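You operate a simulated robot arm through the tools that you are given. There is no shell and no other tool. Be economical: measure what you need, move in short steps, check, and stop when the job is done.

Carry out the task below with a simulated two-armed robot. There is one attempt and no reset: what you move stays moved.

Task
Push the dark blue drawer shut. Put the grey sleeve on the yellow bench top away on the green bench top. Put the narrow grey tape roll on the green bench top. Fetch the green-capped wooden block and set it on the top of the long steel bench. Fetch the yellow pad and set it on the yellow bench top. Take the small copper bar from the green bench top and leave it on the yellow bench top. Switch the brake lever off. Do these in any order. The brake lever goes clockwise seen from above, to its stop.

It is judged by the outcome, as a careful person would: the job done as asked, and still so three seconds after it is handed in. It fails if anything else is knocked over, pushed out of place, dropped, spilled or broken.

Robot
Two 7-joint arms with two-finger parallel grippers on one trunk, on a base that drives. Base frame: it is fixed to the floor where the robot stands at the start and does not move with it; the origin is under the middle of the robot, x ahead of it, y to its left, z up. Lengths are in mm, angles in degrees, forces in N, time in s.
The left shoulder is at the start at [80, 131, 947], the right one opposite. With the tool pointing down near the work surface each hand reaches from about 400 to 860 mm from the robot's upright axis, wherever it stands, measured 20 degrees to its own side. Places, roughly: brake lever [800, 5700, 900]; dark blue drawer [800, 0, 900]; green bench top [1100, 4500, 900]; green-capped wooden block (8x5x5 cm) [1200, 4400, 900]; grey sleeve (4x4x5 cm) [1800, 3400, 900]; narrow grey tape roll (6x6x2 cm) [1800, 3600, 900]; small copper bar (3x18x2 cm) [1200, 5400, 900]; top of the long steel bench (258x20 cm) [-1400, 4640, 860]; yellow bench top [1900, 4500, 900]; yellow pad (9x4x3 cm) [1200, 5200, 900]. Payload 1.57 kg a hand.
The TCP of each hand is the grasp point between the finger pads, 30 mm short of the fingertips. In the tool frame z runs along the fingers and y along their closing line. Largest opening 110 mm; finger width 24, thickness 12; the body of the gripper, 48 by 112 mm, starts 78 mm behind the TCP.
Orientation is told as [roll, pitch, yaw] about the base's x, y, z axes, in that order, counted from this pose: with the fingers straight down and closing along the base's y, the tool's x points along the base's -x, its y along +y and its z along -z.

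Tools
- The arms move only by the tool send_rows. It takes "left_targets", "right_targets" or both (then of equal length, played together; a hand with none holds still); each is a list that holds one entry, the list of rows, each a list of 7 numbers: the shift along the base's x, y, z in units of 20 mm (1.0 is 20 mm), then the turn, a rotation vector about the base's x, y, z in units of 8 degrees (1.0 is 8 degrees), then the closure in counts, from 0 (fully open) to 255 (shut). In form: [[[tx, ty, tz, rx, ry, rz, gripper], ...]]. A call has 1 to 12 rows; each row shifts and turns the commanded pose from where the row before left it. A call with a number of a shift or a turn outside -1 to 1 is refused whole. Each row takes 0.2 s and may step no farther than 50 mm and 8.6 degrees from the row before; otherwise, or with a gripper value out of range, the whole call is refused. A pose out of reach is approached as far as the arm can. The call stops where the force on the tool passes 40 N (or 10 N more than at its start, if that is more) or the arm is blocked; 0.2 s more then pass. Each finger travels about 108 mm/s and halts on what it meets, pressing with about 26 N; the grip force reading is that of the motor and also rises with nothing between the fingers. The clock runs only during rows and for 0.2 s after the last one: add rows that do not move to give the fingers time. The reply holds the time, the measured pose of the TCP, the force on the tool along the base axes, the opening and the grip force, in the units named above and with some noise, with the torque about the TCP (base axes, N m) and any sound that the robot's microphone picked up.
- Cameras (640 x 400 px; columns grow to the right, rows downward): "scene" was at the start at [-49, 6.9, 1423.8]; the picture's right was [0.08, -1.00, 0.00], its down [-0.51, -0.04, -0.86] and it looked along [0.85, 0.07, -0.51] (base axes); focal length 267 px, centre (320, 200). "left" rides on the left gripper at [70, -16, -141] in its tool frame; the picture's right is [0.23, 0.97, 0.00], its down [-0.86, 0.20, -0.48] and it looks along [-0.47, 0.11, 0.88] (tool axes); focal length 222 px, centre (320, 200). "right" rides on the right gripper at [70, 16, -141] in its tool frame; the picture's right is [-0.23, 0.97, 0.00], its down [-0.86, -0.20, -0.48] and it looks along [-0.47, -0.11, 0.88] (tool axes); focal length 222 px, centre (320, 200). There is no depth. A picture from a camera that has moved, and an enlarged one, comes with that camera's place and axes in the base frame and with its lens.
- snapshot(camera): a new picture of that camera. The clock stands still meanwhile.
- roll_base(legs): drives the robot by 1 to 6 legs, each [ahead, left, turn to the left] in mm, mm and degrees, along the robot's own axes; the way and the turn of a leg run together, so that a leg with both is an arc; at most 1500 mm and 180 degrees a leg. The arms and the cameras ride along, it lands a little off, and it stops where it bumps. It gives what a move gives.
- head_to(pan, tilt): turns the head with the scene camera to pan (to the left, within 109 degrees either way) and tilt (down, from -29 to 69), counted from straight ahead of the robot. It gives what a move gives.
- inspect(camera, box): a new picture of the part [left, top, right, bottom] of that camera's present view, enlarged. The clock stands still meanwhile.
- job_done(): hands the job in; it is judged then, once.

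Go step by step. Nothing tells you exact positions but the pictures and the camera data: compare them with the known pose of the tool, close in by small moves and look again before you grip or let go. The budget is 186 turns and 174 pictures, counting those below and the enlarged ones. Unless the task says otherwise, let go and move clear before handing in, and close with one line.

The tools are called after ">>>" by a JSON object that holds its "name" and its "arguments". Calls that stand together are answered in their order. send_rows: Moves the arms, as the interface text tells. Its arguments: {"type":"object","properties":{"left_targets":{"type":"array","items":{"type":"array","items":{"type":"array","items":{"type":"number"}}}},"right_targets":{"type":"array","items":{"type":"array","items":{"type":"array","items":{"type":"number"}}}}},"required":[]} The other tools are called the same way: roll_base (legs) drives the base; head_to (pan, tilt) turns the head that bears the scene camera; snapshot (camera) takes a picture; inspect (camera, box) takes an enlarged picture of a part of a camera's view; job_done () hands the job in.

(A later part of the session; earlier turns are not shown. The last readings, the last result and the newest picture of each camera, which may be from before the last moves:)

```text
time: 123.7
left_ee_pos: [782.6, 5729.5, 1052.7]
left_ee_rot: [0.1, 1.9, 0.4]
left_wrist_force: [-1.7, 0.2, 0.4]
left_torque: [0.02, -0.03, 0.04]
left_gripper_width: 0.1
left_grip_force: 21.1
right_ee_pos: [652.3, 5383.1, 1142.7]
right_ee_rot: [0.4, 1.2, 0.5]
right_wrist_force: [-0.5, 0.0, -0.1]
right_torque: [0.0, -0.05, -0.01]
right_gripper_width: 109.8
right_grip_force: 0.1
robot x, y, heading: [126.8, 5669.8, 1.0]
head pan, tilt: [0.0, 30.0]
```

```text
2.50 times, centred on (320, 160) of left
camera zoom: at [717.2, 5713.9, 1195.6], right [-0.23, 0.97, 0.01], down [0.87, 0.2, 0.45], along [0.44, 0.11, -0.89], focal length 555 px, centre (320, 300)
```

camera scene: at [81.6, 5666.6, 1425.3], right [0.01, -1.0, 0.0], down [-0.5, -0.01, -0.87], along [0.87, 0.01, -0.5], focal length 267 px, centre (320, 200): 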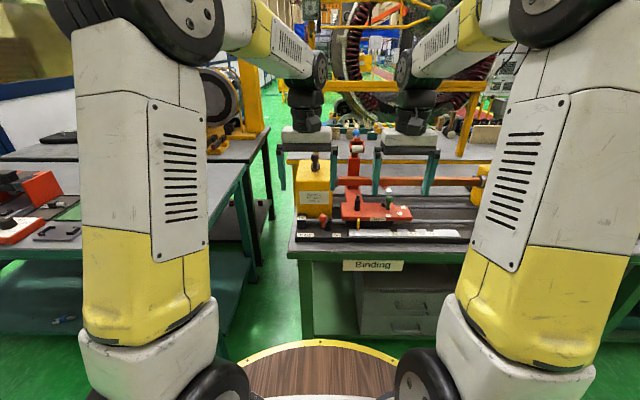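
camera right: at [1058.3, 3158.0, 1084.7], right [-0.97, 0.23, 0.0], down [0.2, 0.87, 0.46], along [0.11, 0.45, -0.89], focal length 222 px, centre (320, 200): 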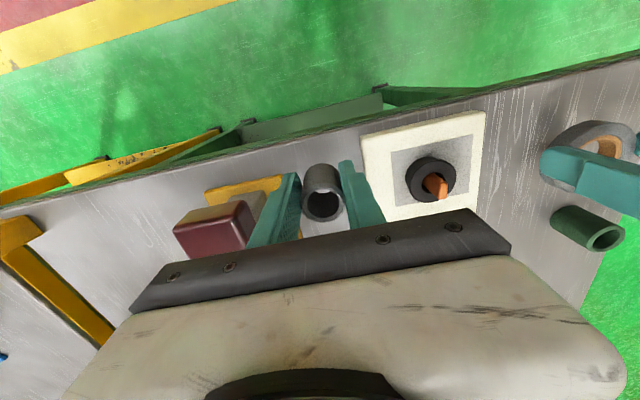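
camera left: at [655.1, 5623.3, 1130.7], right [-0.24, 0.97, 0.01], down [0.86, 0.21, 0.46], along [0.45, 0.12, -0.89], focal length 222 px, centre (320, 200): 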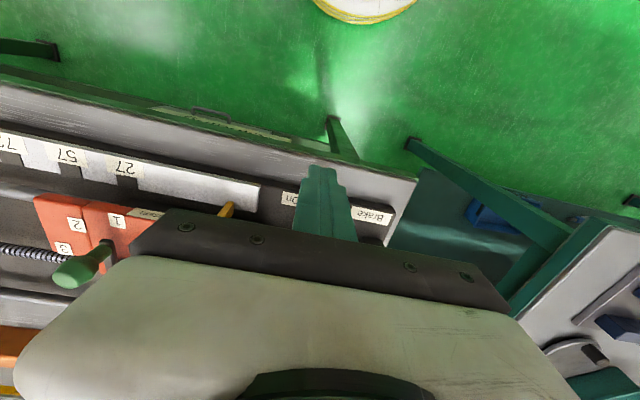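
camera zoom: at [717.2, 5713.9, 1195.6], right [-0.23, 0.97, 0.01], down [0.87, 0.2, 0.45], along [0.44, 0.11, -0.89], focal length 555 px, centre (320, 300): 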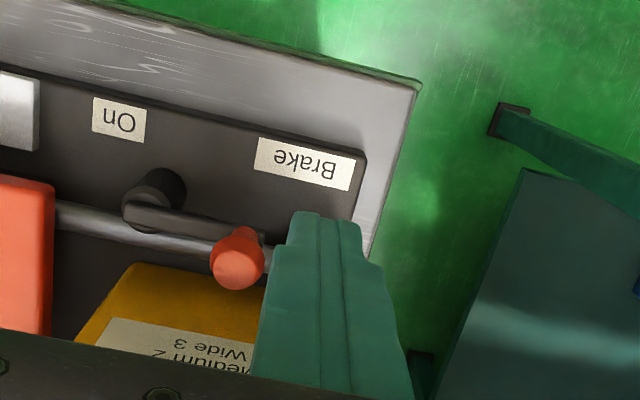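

The brake lever now points at "Off", against its stop. Next I raise both hands high, move right and closer, and look over the machine for the copper bar and pad.

>>> {"name": "send_rows", "arguments": {"left_targets": [[[-1, 0, 1, 0, 0, 0, 255], [-1, 0, 1, 0, 0, 0, 255], [-1, 0, 1, 0, 0, 0, 200], [-1, 0, 1, 0, 0, 0, 100], [-1, 0, 1, 0, 0, 0, 0], [-1, 0, 1, 0, 0, 0, 0], [0, 0, 1, 0, 0, 0, 0], [0, 0, 1, 0, 0, 0, 0], [0, 0, 1, 0, 0, 0, 0], [0, 0, 1, 0, 0, 0, 0]]], "right_targets": [[[0, 0, 0.55, 0, 0, 0, 0], [0, 0, 0.55, 0, 0, 0, 0], [0, 0, 0.55, 0, 0, 0, 0], [0, 0, 0.55, 0, 0, 0, 0], [0, 0, 0.55, 0, 0, 0, 0], [0, 0, 0.55, 0, 0, 0, 0], [0, 0, 0.55, 0, 0, 0, 0], [0, 0, 0.55, 0, 0, 0, 0], [0, 0, 0.55, 0, 0, 0, 0], [0, 0, 0.55, 0, 0, 0, 0]]]}}

>>> {"name": "roll_base", "arguments": {"legs": [[0, -300, -0.8], [200, 0, 0]]}}

>>> {"name": "head_to", "arguments": {"pan": 0, "tilt": 35}}

>>> {"name": "snapshot", "arguments": {"camera": "scene"}}

>>> {"name": "snapshot", "arguments": {"camera": "right"}}

>>> {"name": "snapshot", "arguments": {"camera": "left"}}

```text
time: 125.8
left_ee_pos: [662.2, 5730.7, 1253.2]
left_ee_rot: [0.2, 2.1, 0.5]
left_wrist_force: [1.1, -0.5, -0.4]
left_torque: [0.01, 0.01, 0.0]
left_gripper_width: 110.1
left_grip_force: 0.0
right_ee_pos: [651.9, 5382.7, 1253.6]
right_ee_rot: [0.3, 1.3, 0.6]
right_wrist_force: [-0.2, -0.2, 1.0]
right_torque: [0.02, 0.01, 0.0]
right_gripper_width: 109.8
right_grip_force: 0.0
robot x, y, heading: [128.4, 5669.4, 0.8]
head pan, tilt: [0.0, 30.0]
```

```text
time: 129.1
left_ee_pos: [865.1, 5422.4, 1252.2]
left_ee_rot: [0.0, 1.9, -0.4]
left_wrist_force: [-0.7, -0.1, 0.2]
left_torque: [0.01, -0.02, -0.01]
left_gripper_width: 110.2
left_grip_force: 0.1
right_ee_pos: [849.5, 5073.8, 1251.9]
right_ee_rot: [0.3, 1.2, -0.1]
right_wrist_force: [0.0, -0.6, 0.3]
right_torque: [0.02, -0.02, 0.02]
right_gripper_width: 110.1
right_grip_force: 0.1
robot x, y, heading: [331.5, 5369.8, -0.0]
head pan, tilt: [0.0, 30.0]
```

```text
time: 129.8
left_ee_pos: [865.0, 5421.9, 1252.6]
left_ee_rot: [0.1, 1.8, -0.4]
left_wrist_force: [0.1, -0.4, -0.2]
left_torque: [0.02, 0.0, -0.02]
left_gripper_width: 110.2
left_grip_force: 0.0
right_ee_pos: [850.5, 5074.3, 1251.6]
right_ee_rot: [0.4, 1.2, -0.2]
right_wrist_force: [0.0, -0.4, -0.3]
right_torque: [0.01, 0.04, 0.0]
right_gripper_width: 110.1
right_grip_force: 0.1
robot x, y, heading: [329.0, 5360.8, -0.2]
head pan, tilt: [0.0, 35.0]
```

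```text
109 pictures are left
camera scene: at [280.6, 5365.5, 1417.5], right [0.0, -1.0, 0.0], down [-0.57, 0.0, -0.82], along [0.82, 0.0, -0.57], focal length 267 px, centre (320, 200)
```

scene: 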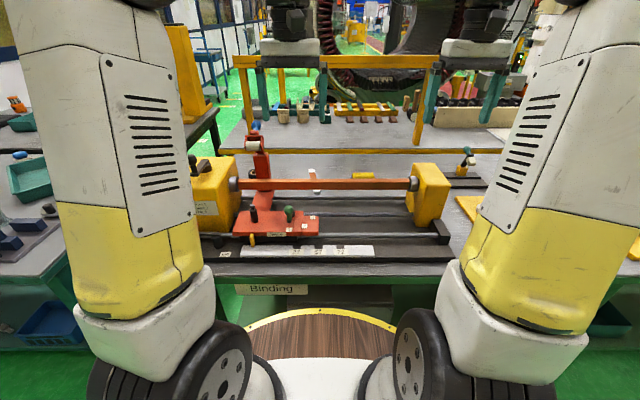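

```text
108 pictures are left
camera right: at [784.4, 5090.9, 1393.7], right [0.23, 0.97, 0.0], down [0.86, -0.2, 0.46], along [0.45, -0.11, -0.89], focal length 222 px, centre (320, 200)
```

right: 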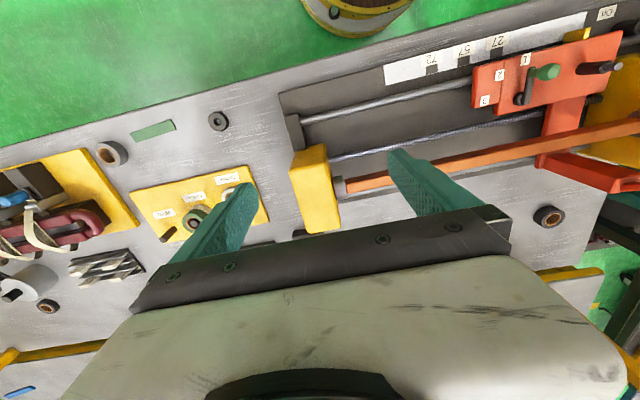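

```text
107 pictures are left
camera left: at [799.5, 5407.0, 1395.6], right [-0.22, 0.98, 0.01], down [0.87, 0.19, 0.45], along [0.44, 0.11, -0.89], focal length 222 px, centre (320, 200)
```

left: 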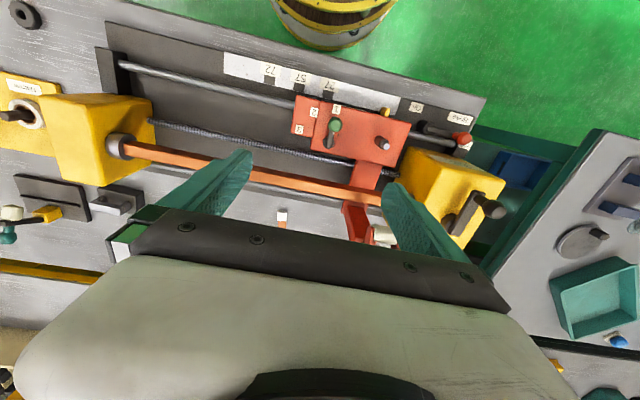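

Behind the machine I see a small copper piece with a white end, and a yellow item. I zoom in.

>>> {"name": "inspect", "arguments": {"camera": "scene", "box": [230, 110, 450, 250]}}

>>> {"name": "inspect", "arguments": {"camera": "scene", "box": [290, 140, 410, 215]}}

```text
2.86 times, centred on (340, 180) of scene
camera zoom: at [280.6, 5365.5, 1417.5], right [0.0, -1.0, 0.0], down [-0.57, 0.0, -0.82], along [0.82, 0.0, -0.57], focal length 764 px, centre (263, 257)
```

zoom: 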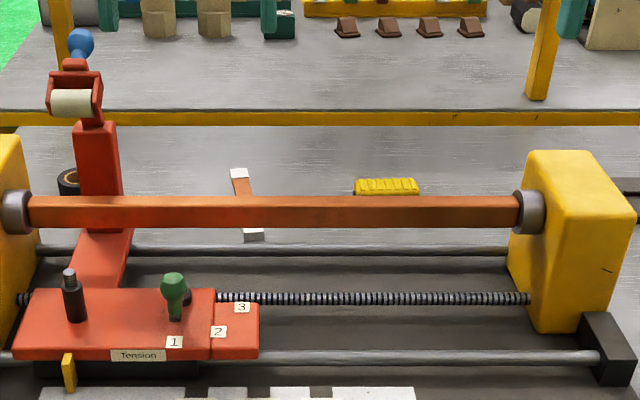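

```text
5.33 times, centred on (350, 178) of scene
camera zoom: at [280.6, 5365.5, 1417.5], right [0.0, -1.0, 0.0], down [-0.57, 0.0, -0.82], along [0.82, 0.0, -0.57], focal length 1426 px, centre (160, 320)
```

zoom: 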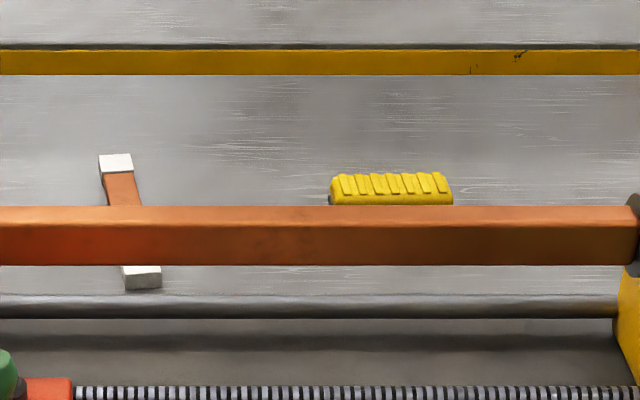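

The copper bar (white ends) lies along x, centred near (1182, 5388), and the yellow pad is near (1204, 5194), both behind the machine's shaft (z≈998). I need to know how close the base can get, so I check the bench edge and my own front rim.

>>> {"name": "inspect", "arguments": {"camera": "scene", "box": [260, 230, 400, 330]}}

>>> {"name": "inspect", "arguments": {"camera": "right", "box": [240, 0, 480, 150]}}

```text
4.00 times, centred on (330, 280) of scene
camera zoom: at [280.6, 5365.5, 1417.5], right [0.0, -1.0, 0.0], down [-0.57, 0.0, -0.82], along [0.82, 0.0, -0.57], focal length 1069 px, centre (280, -120)
```

zoom: 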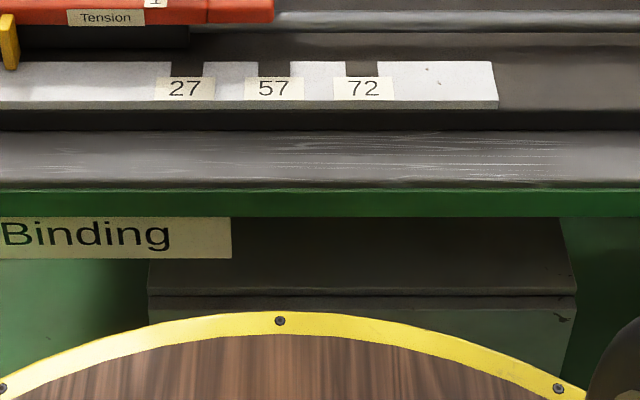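

```text
2.67 times, centred on (360, 75) of right
camera zoom: at [784.4, 5090.9, 1393.7], right [0.23, 0.97, 0.0], down [0.86, -0.2, 0.46], along [0.45, -0.11, -0.89], focal length 592 px, centre (213, 533)
```

zoom: 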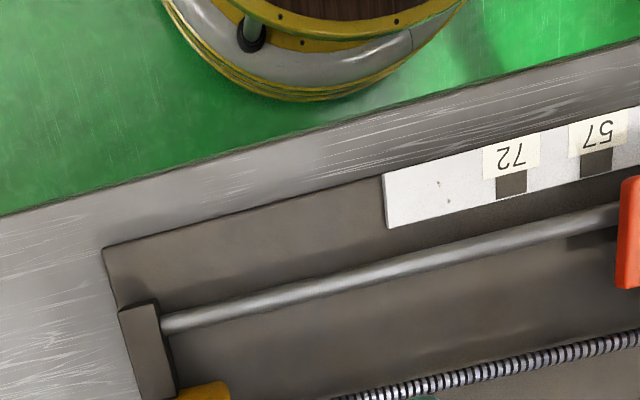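

Bench edge x≈731, my front rim radius ≈357 mm, so I can stand at x≈362. I drive there, then extend the left hand high over the machine toward the bar with a forward tilt.

>>> {"name": "roll_base", "arguments": {"legs": [[30, -72, 0.1]]}}

>>> {"name": "send_rows", "arguments": {"left_targets": [[[1, 0.15, 0, 0, -1, 0, 0], [1, 0.15, 0, 0, -1, 0, 0], [1, 0.15, 0, 0, 0, 1, 0], [1, 0.15, -0.5, 0, 0, 0, 0], [1, 0.15, -0.5, 0, 0, 0, 0], [1, 0.15, -0.5, 0, 0, 0, 0], [1, 0.15, -0.5, 0, 0, 0, 0], [1, 0.15, -0.5, 0, 0, 0, 0], [1, 0.15, -0.5, 0, 0, 0, 0], [1, 0.15, -0.5, 0, 0, 0, 0], [1, 0.15, -0.5, 0, 0, 0, 0], [1, 0.15, -0.5, 0, 0, 0, 0]]]}}

>>> {"name": "snapshot", "arguments": {"camera": "left"}}

>>> {"name": "snapshot", "arguments": {"camera": "scene"}}

```text
time: 130.8
left_ee_pos: [895.0, 5350.7, 1253.4]
left_ee_rot: [0.1, 1.9, -0.3]
left_wrist_force: [0.0, -0.4, -0.2]
left_torque: [-0.03, -0.03, 0.01]
left_gripper_width: 109.9
left_grip_force: 0.1
right_ee_pos: [881.0, 5002.1, 1252.5]
right_ee_rot: [0.2, 1.3, -0.1]
right_wrist_force: [-0.1, -0.5, -0.1]
right_torque: [-0.03, 0.0, 0.04]
right_gripper_width: 110.0
right_grip_force: 0.1
robot x, y, heading: [362.6, 5293.0, -0.0]
head pan, tilt: [0.0, 35.0]
```

```text
time: 133.4
left_ee_pos: [1136.0, 5385.3, 1162.8]
left_ee_rot: [0.3, -14.1, 7.8]
left_wrist_force: [0.1, -1.0, 0.2]
left_torque: [-0.01, 0.0, -0.02]
left_gripper_width: 110.2
left_grip_force: 0.0
right_ee_pos: [880.1, 5002.5, 1252.2]
right_ee_rot: [0.3, 1.4, 0.0]
right_wrist_force: [0.4, -1.0, 0.4]
right_torque: [0.0, -0.03, -0.01]
right_gripper_width: 109.9
right_grip_force: 0.0
robot x, y, heading: [362.3, 5293.4, -0.0]
head pan, tilt: [0.0, 35.0]
```

```text
102 pictures are left
camera left: at [1035.8, 5357.1, 1282.4], right [-0.35, 0.94, -0.05], down [0.68, 0.29, 0.67], along [0.64, 0.2, -0.74], focal length 222 px, centre (320, 200)
```

left: 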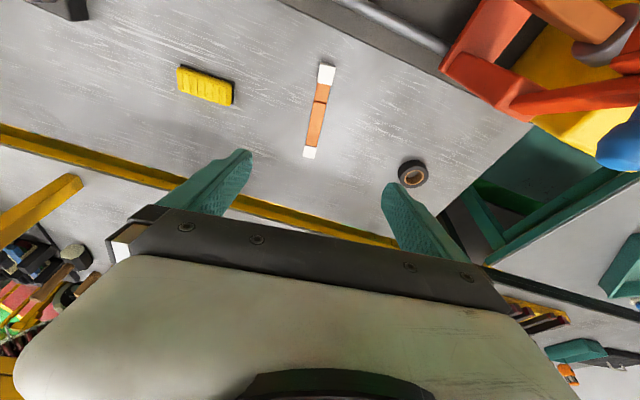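

```text
101 pictures are left
camera scene: at [310.3, 5292.9, 1417.5], right [0.0, -1.0, 0.0], down [-0.57, 0.0, -0.82], along [0.82, 0.0, -0.57], focal length 267 px, centre (320, 200)
```

scene: 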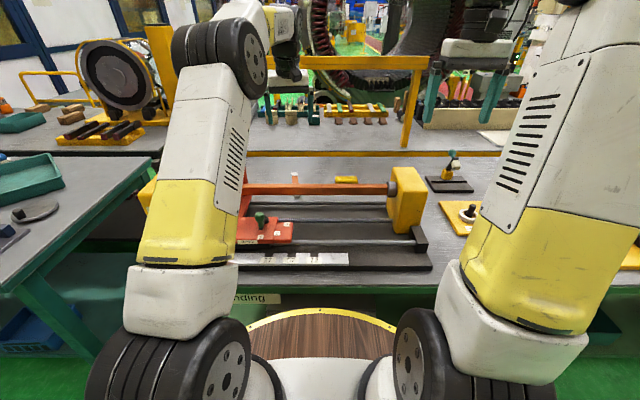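

Clear view: bar centre about (1187, 5389), pad about (1206, 5196). I lower the left hand toward the bar.

>>> {"name": "send_rows", "arguments": {"left_targets": [[[0.5, 0.05, -0.5, 0, 0, 0, 80], [0.5, 0.05, -0.5, 0, 0, 0, 80], [0.5, 0.05, -0.9, 0, 0, 0, 80], [0.5, 0, -0.9, 0, 0, 0, 80], [0.3, 0, -1, 0, 0, 0, 80], [0, 0, -1, 0, 0, 0, 80], [0, 0, -1, 0, 0, 0, 80], [0, 0, -1, 0, 0, 0, 80], [0, 0, -1, 0, 0, 0, 80], [0, 0, -1, 0, 0, 0, 80]]]}}

>>> {"name": "snapshot", "arguments": {"camera": "left"}}

>>> {"name": "snapshot", "arguments": {"camera": "scene"}}

```text
time: 135.6
left_ee_pos: [1181.2, 5389.3, 986.7]
left_ee_rot: [0.2, -14.0, 7.8]
left_wrist_force: [-0.2, 0.9, 0.5]
left_torque: [-0.03, -0.02, 0.0]
left_gripper_width: 75.3
left_grip_force: 0.0
right_ee_pos: [880.8, 5002.6, 1254.0]
right_ee_rot: [0.3, 1.3, -0.1]
right_wrist_force: [-0.3, -0.2, 0.2]
right_torque: [0.01, 0.02, 0.05]
right_gripper_width: 109.9
right_grip_force: 0.1
robot x, y, heading: [361.3, 5292.2, -0.2]
head pan, tilt: [0.0, 35.0]
```

```text
100 pictures are left
camera left: at [1081.3, 5360.2, 1105.9], right [-0.35, 0.94, -0.05], down [0.68, 0.29, 0.67], along [0.64, 0.2, -0.74], focal length 222 px, centre (320, 200)
```

left: 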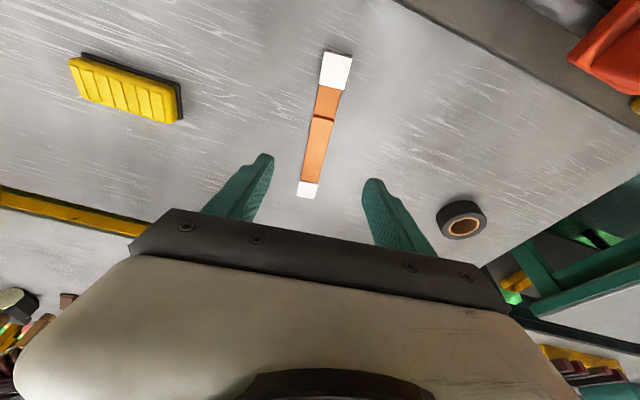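

```text
99 pictures are left
camera scene: at [310.5, 5293.0, 1417.5], right [0.0, -1.0, 0.0], down [-0.57, 0.0, -0.82], along [0.82, 0.0, -0.57], focal length 267 px, centre (320, 200)
```

scene: 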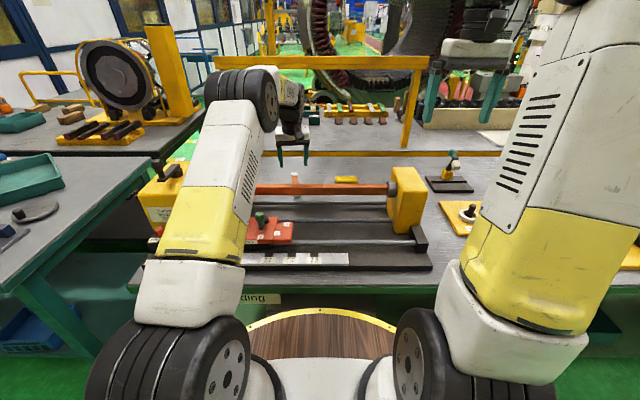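

Aligned. I descend to the bar in steps.

>>> {"name": "send_rows", "arguments": {"left_targets": [[[0.2, -0.05, -1, 0, 0, 0, 80], [0, 0, -1, 0, 0, 0, 80], [0, 0, -1, 0, 0, 0, 80]]]}}

>>> {"name": "snapshot", "arguments": {"camera": "left"}}

>>> {"name": "inspect", "arguments": {"camera": "scene", "box": [220, 100, 420, 240]}}

```text
time: 136.4
left_ee_pos: [1183.4, 5388.6, 925.9]
left_ee_rot: [0.3, -13.9, 7.7]
left_wrist_force: [0.5, 0.2, 0.1]
left_torque: [0.0, 0.0, 0.03]
left_gripper_width: 75.7
left_grip_force: 0.0
right_ee_pos: [881.3, 5002.6, 1252.8]
right_ee_rot: [0.3, 1.3, -0.2]
right_wrist_force: [0.8, 0.0, 0.7]
right_torque: [0.0, 0.0, 0.03]
right_gripper_width: 110.0
right_grip_force: 0.0
robot x, y, heading: [363.1, 5293.5, 0.1]
head pan, tilt: [0.0, 35.0]
```

```text
98 pictures are left
camera left: at [1084.4, 5359.2, 1045.5], right [-0.35, 0.94, -0.05], down [0.68, 0.29, 0.67], along [0.64, 0.2, -0.74], focal length 222 px, centre (320, 200)
```

left: 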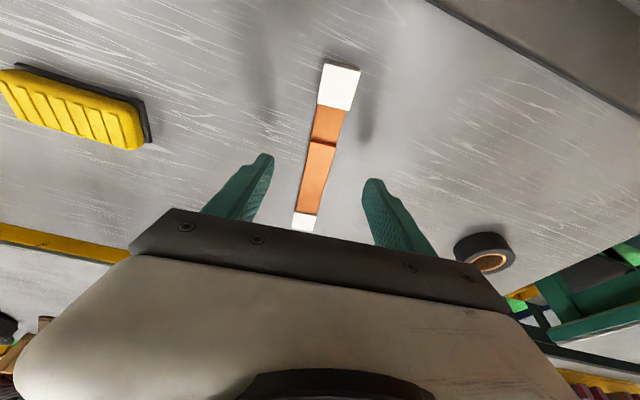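

```text
2.86 times, centred on (320, 170) of scene
camera zoom: at [310.5, 5293.0, 1417.5], right [0.0, -1.0, 0.0], down [-0.57, 0.0, -0.82], along [0.82, 0.0, -0.57], focal length 764 px, centre (320, 286)
```

zoom: 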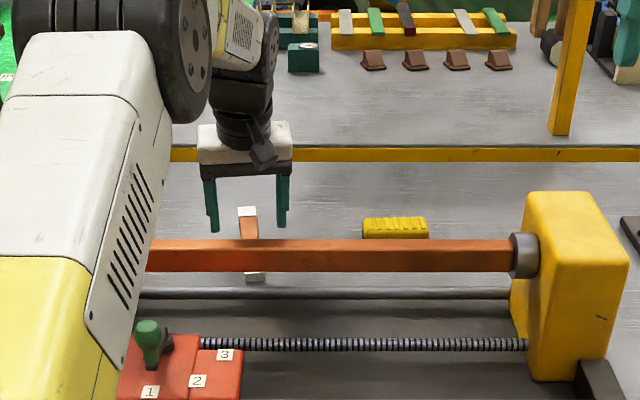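

Good. Final descent, grip, and lift.

>>> {"name": "send_rows", "arguments": {"left_targets": [[[0, 0, -0.6, 0, 0, 0, 80], [0, 0, -0.6, 0, 0, 0, 80], [0, 0, 0, 0, 0, 0, 255], [0, 0, 0, 0, 0, 0, 255], [0, 0, 0, 0, 0, 0, 255], [0, 0, 0, 0, 0, 0, 255]]]}}

>>> {"name": "snapshot", "arguments": {"camera": "left"}}

```text
time: 137.8
left_ee_pos: [1185.7, 5387.9, 902.6]
left_ee_rot: [0.2, -14.1, 7.7]
left_wrist_force: [0.2, 0.1, -0.7]
left_torque: [-0.03, -0.17, -0.08]
left_gripper_width: 23.5
left_grip_force: 26.0
right_ee_pos: [880.2, 5003.4, 1252.7]
right_ee_rot: [0.4, 1.2, -0.1]
right_wrist_force: [0.5, 0.3, 0.6]
right_torque: [-0.01, 0.01, 0.06]
right_gripper_width: 110.0
right_grip_force: 0.1
robot x, y, heading: [362.3, 5289.6, 0.1]
head pan, tilt: [0.0, 35.0]
```

```text
96 pictures are left
camera left: at [1085.2, 5359.2, 1021.9], right [-0.35, 0.94, -0.05], down [0.68, 0.29, 0.67], along [0.64, 0.2, -0.74], focal length 222 px, centre (320, 200)
```

left: 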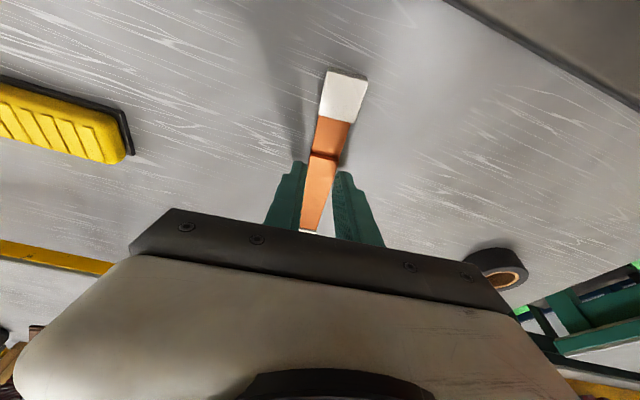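

Gripped at 23.5 mm. I lift and check that it hangs level.

>>> {"name": "send_rows", "arguments": {"left_targets": [[[0, 0, 0.5, 0, 0, 0, 255], [0, 0, 0.5, 0, 0, 0, 255], [0, 0, 1, 0, 0, 0, 255], [0, 0, 1, 0, 0, 0, 255], [0, 0, 1, 0, 0, 0, 255], [0, 0, 1, 0, 0, 0, 255], [0, 0, 1, 0, 0, 0, 255], [0, 0, 1, 0, 0, 0, 255]]]}}

>>> {"name": "inspect", "arguments": {"camera": "scene", "box": [220, 100, 420, 240]}}

>>> {"name": "snapshot", "arguments": {"camera": "left"}}

```text
time: 139.6
left_ee_pos: [1185.3, 5389.5, 1042.4]
left_ee_rot: [0.3, -14.1, 7.6]
left_wrist_force: [0.2, 0.4, -2.4]
left_torque: [0.01, 0.03, 0.0]
left_gripper_width: 23.5
left_grip_force: 26.4
right_ee_pos: [881.9, 5002.1, 1252.6]
right_ee_rot: [0.3, 1.3, -0.1]
right_wrist_force: [0.8, -0.2, 0.1]
right_torque: [0.01, -0.02, -0.01]
right_gripper_width: 110.0
right_grip_force: 0.1
robot x, y, heading: [359.8, 5293.7, -0.1]
head pan, tilt: [0.0, 35.0]
```

```text
2.86 times, centred on (320, 170) of scene
camera zoom: at [310.8, 5293.0, 1417.5], right [0.0, -1.0, 0.0], down [-0.57, 0.0, -0.82], along [0.82, 0.0, -0.57], focal length 764 px, centre (320, 286)
```

zoom: 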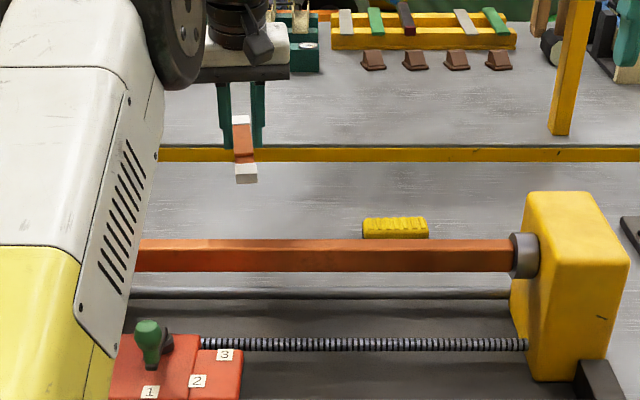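

```text
94 pictures are left
camera left: at [1085.4, 5359.6, 1162.2], right [-0.35, 0.94, -0.05], down [0.68, 0.29, 0.67], along [0.64, 0.2, -0.74], focal length 222 px, centre (320, 200)
```

left: 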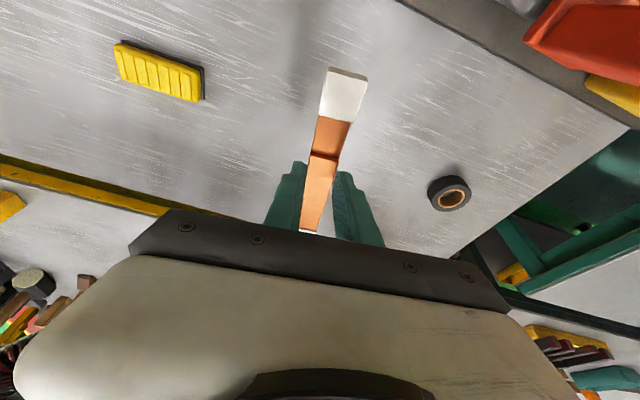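

The bar is secure. I raise and withdraw the left hand with the bar, then send the right hand over the pad with the same tilt.

>>> {"name": "send_rows", "arguments": {"left_targets": [[[0, 0, 1, 0, 0, 0, 255], [0, 0, 1, 0, 0, 0, 255], [0, 0, 1, 0, 0, 0, 255], [-0.5, 0, 1, 0, 0, 0, 255], [-1, 0, 1, 0, 0, 0, 255], [-1, 0.2, 1, 0, 0, 0, 255], [-1, 0.2, 1, 0, 0, 0, 255], [-1, 0.2, 1, 0, 0, 0, 255], [-1, 0.2, 1, 0, 0, 0, 255], [-1, 0.2, 1, 0, 0, 0, 255], [-1, 0.2, 0.5, 0, 0, 0, 255], [-1, 0.2, 0, 0, 0, 0, 255]]], "right_targets": [[[0, 0, 0, 0, 0, 0, 0], [0, 0, 0, 0, 0, 0, 0], [0, 0, 0, 0, -1, 0, 0], [0, 0, 0, 0, -1, 0, 0], [1, 0.5, 0, 0, 0, 0, 0], [1, 0.5, 0, 0, 0, 0, 0], [1, 0.7, 0, 0, 0, 0, 0], [1, 0.7, 0, 0, 0, 0, 0], [1, 0.7, 0, 0, 0, 0, 0], [1, 0.7, 0, 0, 0, 0, 0], [1, 0.7, 0, 0, 0, 0, 0], [1, 0.7, 0, 0, 0, 0, 0]]]}}

>>> {"name": "send_rows", "arguments": {"right_targets": [[[1, 0.6, -0.5, 0, 0, 0, 0], [1, 0.6, -0.5, 0, 0, 0, 0], [1, 0.6, -1, 0, 0, 0, 0], [1, 0.6, -1, 0, 0, 0, 0], [1, 0.6, -1, 0, 0, 0, 0], [1, 0.6, -1, 0, 0, 0, 0]]]}}

>>> {"name": "snapshot", "arguments": {"camera": "right"}}

>>> {"name": "snapshot", "arguments": {"camera": "scene"}}

```text
time: 142.2
left_ee_pos: [1015.1, 5416.8, 1253.5]
left_ee_rot: [0.2, -14.1, 7.6]
left_wrist_force: [0.0, 1.0, -3.1]
left_torque: [0.01, 0.03, 0.01]
left_gripper_width: 23.5
left_grip_force: 26.1
right_ee_pos: [1040.8, 5107.0, 1252.4]
right_ee_rot: [0.3, -14.7, -0.1]
right_wrist_force: [0.2, -0.7, 0.2]
right_torque: [0.04, 0.03, -0.04]
right_gripper_width: 109.8
right_grip_force: 0.1
robot x, y, heading: [361.9, 5292.9, 0.1]
head pan, tilt: [0.0, 35.0]
```

```text
time: 143.6
left_ee_pos: [1015.7, 5415.9, 1252.5]
left_ee_rot: [0.2, -14.0, 7.7]
left_wrist_force: [0.7, -0.3, -2.6]
left_torque: [0.0, 0.04, 0.02]
left_gripper_width: 23.6
left_grip_force: 26.2
right_ee_pos: [1160.6, 5178.9, 1153.8]
right_ee_rot: [0.4, -14.7, -0.2]
right_wrist_force: [-0.1, 0.0, 0.7]
right_torque: [0.01, -0.04, 0.0]
right_gripper_width: 110.0
right_grip_force: 0.2
robot x, y, heading: [359.6, 5296.9, 0.0]
head pan, tilt: [0.0, 35.0]
```

```text
93 pictures are left
camera right: at [1057.2, 5195.5, 1270.1], right [0.22, 0.97, 0.06], down [0.71, -0.2, 0.68], along [0.67, -0.11, -0.73], focal length 222 px, centre (320, 200)
```

right: 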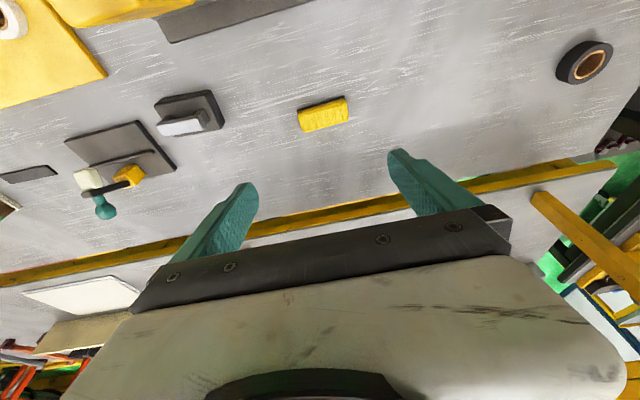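

```text
92 pictures are left
camera scene: at [310.4, 5292.9, 1417.5], right [0.0, -1.0, 0.0], down [-0.57, 0.0, -0.82], along [0.82, 0.0, -0.57], focal length 267 px, centre (320, 200)
```

scene: 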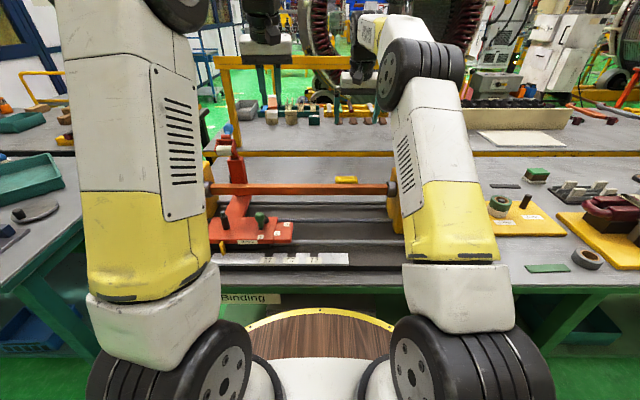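

Pad seen at about (1208, 5192), aligned with the hand. I descend above it with the gripper fully open.

>>> {"name": "send_rows", "arguments": {"right_targets": [[[0.5, 0.15, -0.6, 0, 0, 0, 0], [0.5, 0.15, -0.9, 0, 0, 0, 0], [0.5, 0.15, -1, 0, 0, 0, 0], [0.5, 0.15, -1, 0, 0, 0, 0], [0, 0, -1, 0, 0, 0, 0], [0, 0, -1, 0, 0, 0, 0], [0, 0, -1, 0, 0, 0, 0], [0, 0, -1, 0, 0, 0, 0], [0, 0, -1, 0, 0, 0, 0], [0, 0, -1, 0, 0, 0, 0]]]}}

>>> {"name": "snapshot", "arguments": {"camera": "right"}}

>>> {"name": "inspect", "arguments": {"camera": "scene", "box": [280, 100, 440, 212]}}

```text
time: 145.8
left_ee_pos: [1014.4, 5415.6, 1253.8]
left_ee_rot: [0.2, -14.0, 7.7]
left_wrist_force: [-0.4, -0.2, -2.5]
left_torque: [-0.01, 0.05, 0.0]
left_gripper_width: 23.5
left_grip_force: 26.4
right_ee_pos: [1200.4, 5190.9, 961.6]
right_ee_rot: [0.3, -14.7, -0.1]
right_wrist_force: [0.7, 0.0, 0.0]
right_torque: [-0.01, -0.02, -0.01]
right_gripper_width: 110.2
right_grip_force: 0.1
robot x, y, heading: [361.7, 5296.9, 0.1]
head pan, tilt: [0.0, 35.0]
```

```text
91 pictures are left
camera right: at [1097.9, 5206.8, 1078.9], right [0.22, 0.97, 0.06], down [0.71, -0.2, 0.68], along [0.67, -0.11, -0.73], focal length 222 px, centre (320, 200)
```

right: 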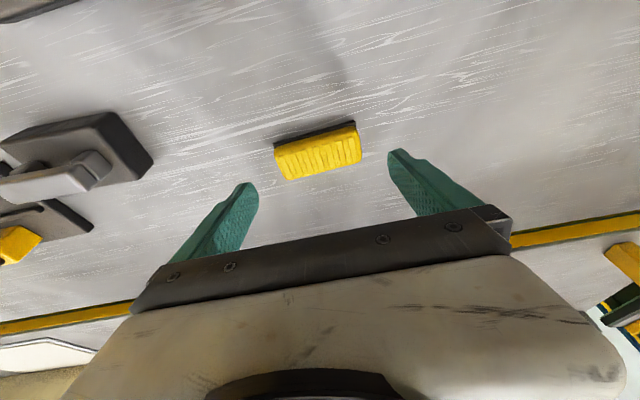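

```text
3.57 times, centred on (360, 156) of scene
camera zoom: at [310.6, 5293.0, 1417.5], right [0.0, -1.0, 0.0], down [-0.57, 0.0, -0.82], along [0.82, 0.0, -0.57], focal length 955 px, centre (177, 357)
```

zoom: 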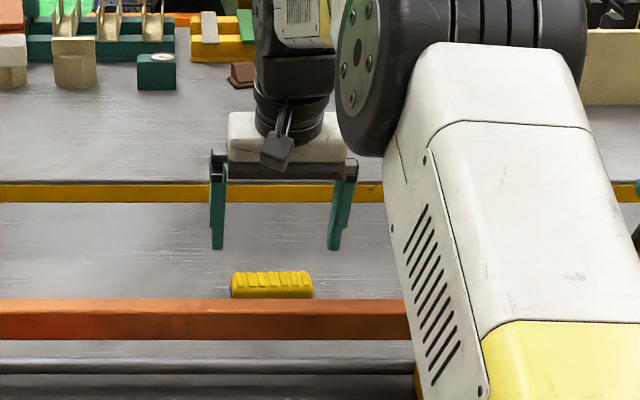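

Centred. I descend around the pad.

>>> {"name": "send_rows", "arguments": {"right_targets": [[[0.05, 0.05, -1, 0, 0, 0, 0], [0, 0, -0.9, 0, 0, 0, 0], [0, 0, -0.9, 0, 0, 0, 0]]]}}

>>> {"name": "snapshot", "arguments": {"camera": "right"}}

```text
time: 146.6
left_ee_pos: [1014.4, 5417.3, 1252.0]
left_ee_rot: [0.2, -14.0, 7.7]
left_wrist_force: [0.8, -0.2, -2.6]
left_torque: [0.02, 0.06, 0.01]
left_gripper_width: 23.7
left_grip_force: 26.3
right_ee_pos: [1201.4, 5191.5, 905.8]
right_ee_rot: [0.3, -14.8, -0.1]
right_wrist_force: [0.0, 0.3, -0.9]
right_torque: [0.0, 0.01, 0.01]
right_gripper_width: 109.9
right_grip_force: 0.1
robot x, y, heading: [361.5, 5291.2, 0.0]
head pan, tilt: [0.0, 35.0]
```

```text
89 pictures are left
camera right: at [1098.9, 5207.9, 1023.2], right [0.22, 0.97, 0.06], down [0.71, -0.2, 0.68], along [0.67, -0.11, -0.73], focal length 222 px, centre (320, 200)
```

right: 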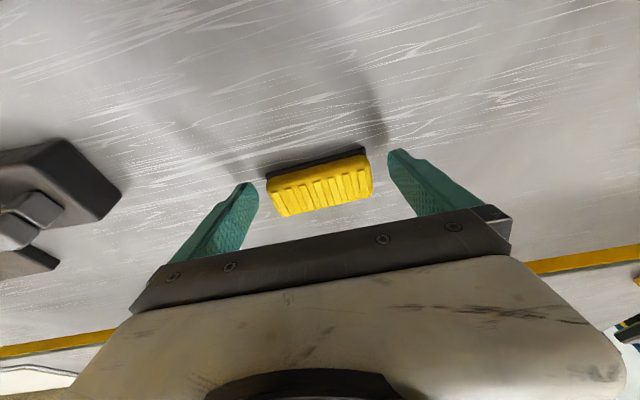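

The pad lies between the fingers. I close and lift.

>>> {"name": "send_rows", "arguments": {"right_targets": [[[0, 0, 0, 0, 0, 0, 255], [0, 0, 0, 0, 0, 0, 255], [0, 0, 0, 0, 0, 0, 255], [0, 0, 0.5, 0, 0, 0, 255], [0, 0, 1, 0, 0, 0, 255], [0, 0, 1, 0, 0, 0, 255], [0, 0, 1, 0, 0, 0, 255], [0, 0, 1, 0, 0, 0, 255], [0, 0, 1, 0, 0, 0, 255]]]}}

>>> {"name": "snapshot", "arguments": {"camera": "right"}}

```text
time: 148.6
left_ee_pos: [1015.7, 5415.7, 1252.3]
left_ee_rot: [0.3, -14.0, 7.7]
left_wrist_force: [-0.6, 1.5, -2.1]
left_torque: [0.03, 0.05, -0.01]
left_gripper_width: 23.4
left_grip_force: 26.0
right_ee_pos: [1201.7, 5191.7, 1016.1]
right_ee_rot: [0.4, -14.7, -0.1]
right_wrist_force: [-0.1, -0.4, 0.0]
right_torque: [-0.02, 0.04, -0.02]
right_gripper_width: 89.3
right_grip_force: 26.3
robot x, y, heading: [364.2, 5295.7, -0.0]
head pan, tilt: [0.0, 35.0]
```

```text
88 pictures are left
camera right: at [1099.1, 5208.2, 1134.3], right [0.22, 0.97, 0.06], down [0.71, -0.2, 0.68], along [0.67, -0.11, -0.73], focal length 222 px, centre (320, 200)
```

right: 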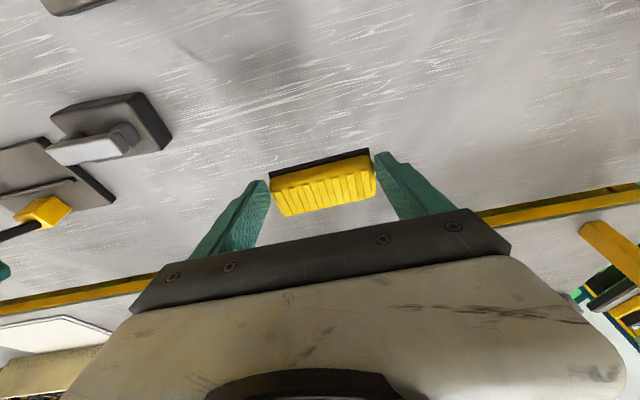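

The pad is held. I raise and retract the right hand, then drive back round to the yellow bench end.

>>> {"name": "send_rows", "arguments": {"right_targets": [[[0, 0, 1, 0, 0, 0, 255], [0, 0, 1, 0, 0, 0, 255], [-0.5, 0, 1, 0, 0, 0, 255], [-1, 0, 1, 0, 0, 0, 255], [-1, -0.3, 1, 0, 0, 0, 255], [-1, -0.5, 1, 0, 0, 0, 255], [-1, -0.5, 1, 0, 0, 0, 255], [-1, -0.5, 1, 0, 0, 0, 255], [-1, -0.5, 1, 0, 0, 0, 255], [-1, -0.5, 1, 0, 0, 0, 255], [-1, -0.5, 1, 0, 0, 0, 255], [-1, -0.5, 0.8, 0, 0, 0, 255]]]}}

>>> {"name": "roll_base", "arguments": {"legs": [[-250, 0, 0], [0, -1500, 0], [0, -1500, 0], [1500, 0, 0], [180, 0, 0], [0, 0, 90]]}}

>>> {"name": "snapshot", "arguments": {"camera": "scene"}}

```text
time: 151.2
left_ee_pos: [1015.7, 5417.5, 1252.7]
left_ee_rot: [0.2, -14.1, 7.8]
left_wrist_force: [0.2, 0.1, -3.6]
left_torque: [0.01, 0.07, -0.01]
left_gripper_width: 23.6
left_grip_force: 25.7
right_ee_pos: [1012.4, 5114.2, 1251.2]
right_ee_rot: [0.3, -14.7, 0.0]
right_wrist_force: [0.4, 0.8, -1.1]
right_torque: [0.0, 0.06, 0.05]
right_gripper_width: 89.2
right_grip_force: 25.6
robot x, y, heading: [360.1, 5292.9, 0.2]
head pan, tilt: [0.0, 35.0]
```

```text
time: 179.0
left_ee_pos: [1675.0, 2949.4, 1252.0]
left_ee_rot: [0.2, -14.0, 96.4]
left_wrist_force: [0.4, -0.2, -1.7]
left_torque: [-0.07, 0.03, 0.02]
left_gripper_width: 23.5
left_grip_force: 25.8
right_ee_pos: [1977.1, 2939.0, 1252.3]
right_ee_rot: [0.3, -14.8, 88.7]
right_wrist_force: [0.0, 0.1, -0.7]
right_torque: [0.02, 0.0, 0.03]
right_gripper_width: 89.1
right_grip_force: 26.3
robot x, y, heading: [1782.1, 2290.9, 88.6]
head pan, tilt: [0.0, 35.0]
```

```text
87 pictures are left
camera scene: at [1782.9, 2240.7, 1417.5], right [1.0, -0.02, 0.0], down [-0.01, -0.57, -0.82], along [0.02, 0.82, -0.57], focal length 267 px, centre (320, 200)
```

scene: 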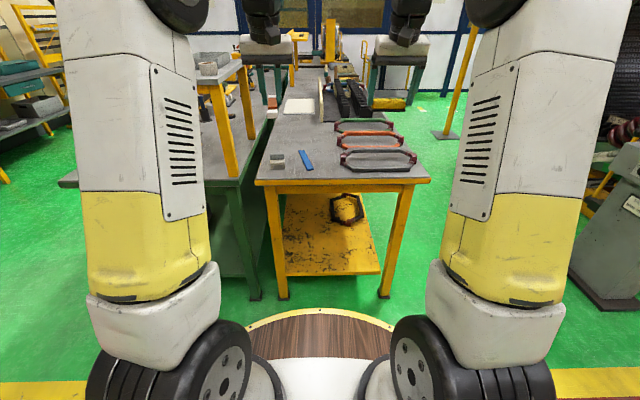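

I'm in front of the yellow bench. Free spots: bar at about (1650, 3480) left of the blue strip, pad at about (1820, 3500) where the sleeve/roll were. I drive in.

>>> {"name": "roll_base", "arguments": {"legs": [[0, -55, 1.4], [510, 0, 0]]}}

>>> {"name": "snapshot", "arguments": {"camera": "scene"}}

>>> {"name": "inspect", "arguments": {"camera": "scene", "box": [220, 130, 420, 270]}}

```text
time: 182.6
left_ee_pos: [1715.6, 3458.5, 1253.7]
left_ee_rot: [0.2, -14.0, 97.7]
left_wrist_force: [0.4, -0.1, -2.3]
left_torque: [-0.05, 0.03, -0.01]
left_gripper_width: 23.6
left_grip_force: 26.4
right_ee_pos: [2016.0, 3456.6, 1252.3]
right_ee_rot: [0.3, -14.7, 90.0]
right_wrist_force: [0.3, -0.3, -0.4]
right_torque: [-0.01, -0.02, 0.02]
right_gripper_width: 89.1
right_grip_force: 26.6
robot x, y, heading: [1837.8, 2805.5, 90.0]
head pan, tilt: [0.0, 35.0]
```

```text
86 pictures are left
camera scene: at [1838.9, 2753.2, 1417.5], right [1.0, 0.0, 0.0], down [0.0, -0.57, -0.82], along [0.0, 0.82, -0.57], focal length 267 px, centre (320, 200)
```

scene: 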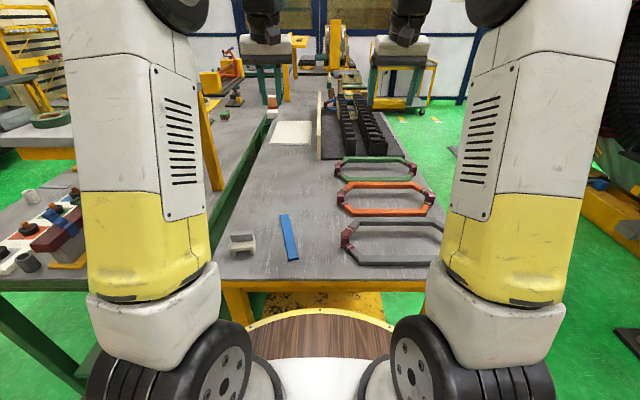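

```text
2.86 times, centred on (320, 200) of scene
camera zoom: at [1838.9, 2753.2, 1417.5], right [1.0, 0.0, 0.0], down [0.0, -0.57, -0.82], along [0.0, 0.82, -0.57], focal length 764 px, centre (320, 200)
```

zoom: 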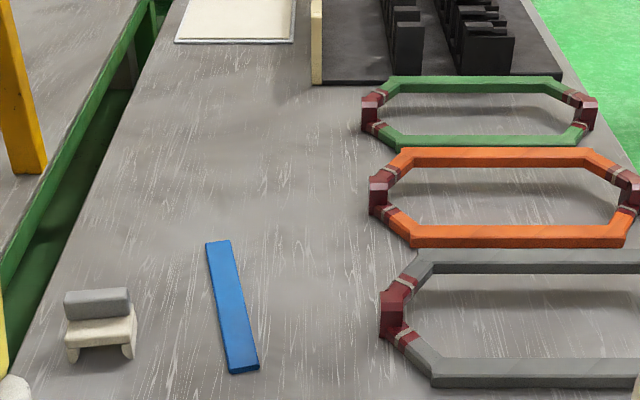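

I lower the bar above a clear patch at about (1690, 3556).

>>> {"name": "send_rows", "arguments": {"left_targets": [[[-0.1, 0.4, -1, 0, 0, 0, 255], [-0.1, 0.4, -1, 0, 0, 0, 255], [-0.1, 0.4, -1, 0, 0, 0, 255], [-0.1, 0.4, -1, 0, 0, 0, 255], [-0.1, 0.4, -1, 0, 0, 0, 255], [-0.1, 0.4, -1, 0, 0, 0, 255], [-0.1, 0.4, -1, 0, 0, 0, 255], [-0.1, 0.4, -1, 0, 0, 0, 255], [-0.1, 0.4, -1, 0, 0, 0, 255], [-0.1, 0.4, -1, 0, 0, 0, 255], [-0.1, 0.4, -1, 0, 0, 0, 255], [-0.1, 0.4, -1, 0, 0, 0, 255]]]}}

>>> {"name": "send_rows", "arguments": {"left_targets": [[[0, 0, -1, 0, 0, 0, 255], [0, 0, -1, 0, 0, 0, 255], [0, 0, -1, 0, 0, 0, 255], [0, 0, -1, 0, 0, 0, 255]]]}}

>>> {"name": "snapshot", "arguments": {"camera": "left"}}

>>> {"name": "snapshot", "arguments": {"camera": "scene"}}

```text
time: 185.2
left_ee_pos: [1690.4, 3553.4, 1013.2]
left_ee_rot: [0.2, -14.1, 97.7]
left_wrist_force: [-0.7, -0.6, -2.5]
left_torque: [-0.03, -0.02, -0.06]
left_gripper_width: 23.6
left_grip_force: 26.1
right_ee_pos: [2015.2, 3457.0, 1251.2]
right_ee_rot: [0.3, -14.8, 90.1]
right_wrist_force: [0.1, -0.9, 0.3]
right_torque: [0.01, 0.05, 0.01]
right_gripper_width: 89.3
right_grip_force: 26.2
robot x, y, heading: [1839.1, 2803.9, 90.3]
head pan, tilt: [0.0, 35.0]
```

```text
time: 186.2
left_ee_pos: [1691.4, 3554.5, 933.3]
left_ee_rot: [0.3, -14.0, 97.7]
left_wrist_force: [0.8, -0.6, -1.9]
left_torque: [-0.02, 0.0, -0.02]
left_gripper_width: 23.4
left_grip_force: 25.9
right_ee_pos: [2015.9, 3456.9, 1251.0]
right_ee_rot: [0.4, -14.7, 90.0]
right_wrist_force: [-0.3, 0.1, -1.1]
right_torque: [-0.01, 0.04, 0.02]
right_gripper_width: 89.3
right_grip_force: 25.8
robot x, y, heading: [1837.6, 2806.0, 90.0]
head pan, tilt: [0.0, 35.0]
```

```text
84 pictures are left
camera left: at [1720.4, 3456.8, 1052.0], right [-0.94, -0.35, -0.05], down [-0.29, 0.68, 0.67], along [-0.2, 0.64, -0.74], focal length 222 px, centre (320, 200)
```

left: 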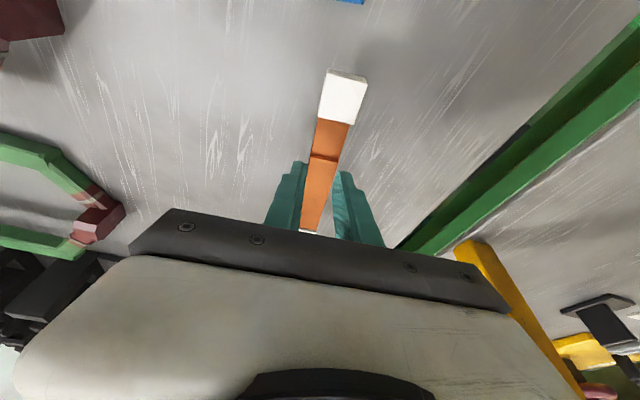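

```text
83 pictures are left
camera scene: at [1838.9, 2753.2, 1417.5], right [1.0, 0.0, 0.0], down [0.0, -0.57, -0.82], along [0.0, 0.82, -0.57], focal length 267 px, centre (320, 200)
```

scene: 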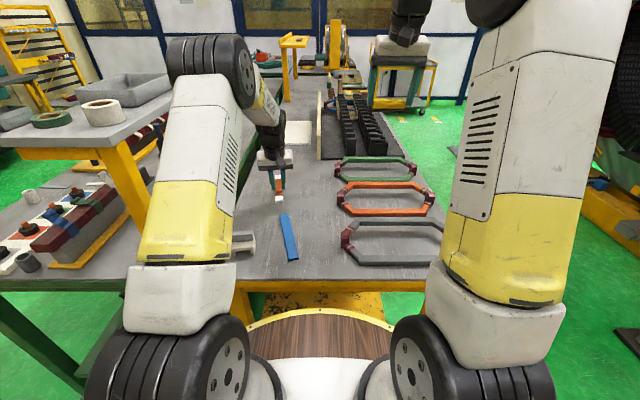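

Clear below. I lower to contact.

>>> {"name": "send_rows", "arguments": {"left_targets": [[[0, 0, -0.7, 0, 0, 0, 255], [0, 0, -0.6, 0, 0, 0, 255], [0, 0, -0.1, 0, 0, 0, 255]]]}}

>>> {"name": "send_rows", "arguments": {"left_targets": [[[0, 0, -0.1, 0, 0, 0, 255], [0, 0, -0.1, 0, 0, 0, 255]]]}}

```text
time: 187.0
left_ee_pos: [1690.4, 3556.3, 904.3]
left_ee_rot: [0.3, -14.0, 97.8]
left_wrist_force: [-0.7, -0.2, -3.2]
left_torque: [-0.08, -0.04, -0.01]
left_gripper_width: 23.5
left_grip_force: 26.5
right_ee_pos: [2016.6, 3456.7, 1251.7]
right_ee_rot: [0.3, -14.7, 90.0]
right_wrist_force: [0.0, 0.1, -0.5]
right_torque: [-0.01, 0.0, 0.03]
right_gripper_width: 89.1
right_grip_force: 26.0
robot x, y, heading: [1840.7, 2803.9, 90.3]
head pan, tilt: [0.0, 35.0]
```

```text
time: 187.6
left_ee_pos: [1690.7, 3555.9, 903.4]
left_ee_rot: [0.3, -14.2, 97.7]
left_wrist_force: [-1.7, -0.3, 12.5]
left_torque: [-0.45, -0.05, 0.02]
left_gripper_width: 23.7
left_grip_force: 26.0
right_ee_pos: [2016.4, 3454.2, 1251.6]
right_ee_rot: [0.2, -14.7, 90.0]
right_wrist_force: [0.0, -0.6, -1.3]
right_torque: [-0.01, -0.01, -0.02]
right_gripper_width: 89.2
right_grip_force: 26.5
robot x, y, heading: [1836.3, 2804.0, 90.0]
head pan, tilt: [0.0, 35.0]
```

The bar touches down. I open the fingers and rise straight up.

>>> {"name": "send_rows", "arguments": {"left_targets": [[[0, 0, 0, 0, 0, 0, 130], [0, 0, 0, 0, 0, 0, 130], [0, 0, 1, 0, 0, 0, 130], [0, 0, 1, 0, 0, 0, 130], [0, 0, 1, 0, 0, 0, 130], [0, 0, 1, 0, 0, 0, 130], [0, -0.5, 1, 0, 0, 0, 130], [0, -1, 1, 0, 0, 0, 130], [0, -1, 1, 0, 0, 0, 130], [0, -1, 1, 0, 0, 0, 130], [0, -1, 1, 0, 0, 0, 130], [0, -1, 1, 0, 0, 0, 130]]]}}

>>> {"name": "inspect", "arguments": {"camera": "scene", "box": [220, 130, 420, 270]}}

```text
time: 190.2
left_ee_pos: [1690.2, 3445.4, 1100.6]
left_ee_rot: [0.2, -14.1, 97.8]
left_wrist_force: [0.1, 0.1, -0.2]
left_torque: [-0.01, 0.01, 0.01]
left_gripper_width: 53.9
left_grip_force: 0.0
right_ee_pos: [2015.0, 3456.2, 1251.9]
right_ee_rot: [0.3, -14.7, 90.1]
right_wrist_force: [0.0, -0.2, 0.1]
right_torque: [-0.03, 0.01, 0.02]
right_gripper_width: 89.2
right_grip_force: 25.9
robot x, y, heading: [1839.3, 2804.3, 90.0]
head pan, tilt: [0.0, 35.0]
```

```text
2.86 times, centred on (320, 200) of scene
camera zoom: at [1838.9, 2753.5, 1417.5], right [1.0, 0.0, 0.0], down [0.0, -0.57, -0.82], along [0.0, 0.82, -0.57], focal length 764 px, centre (320, 200)
```

zoom: 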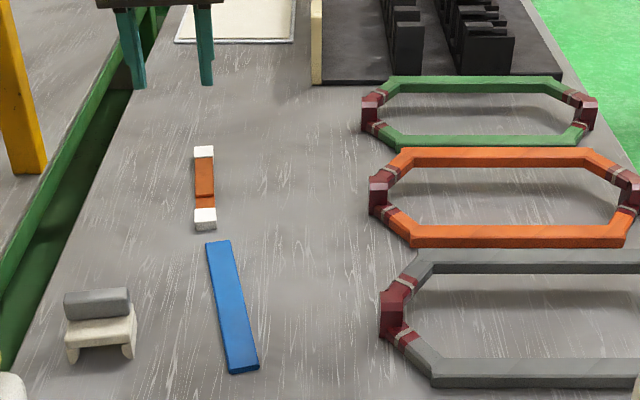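

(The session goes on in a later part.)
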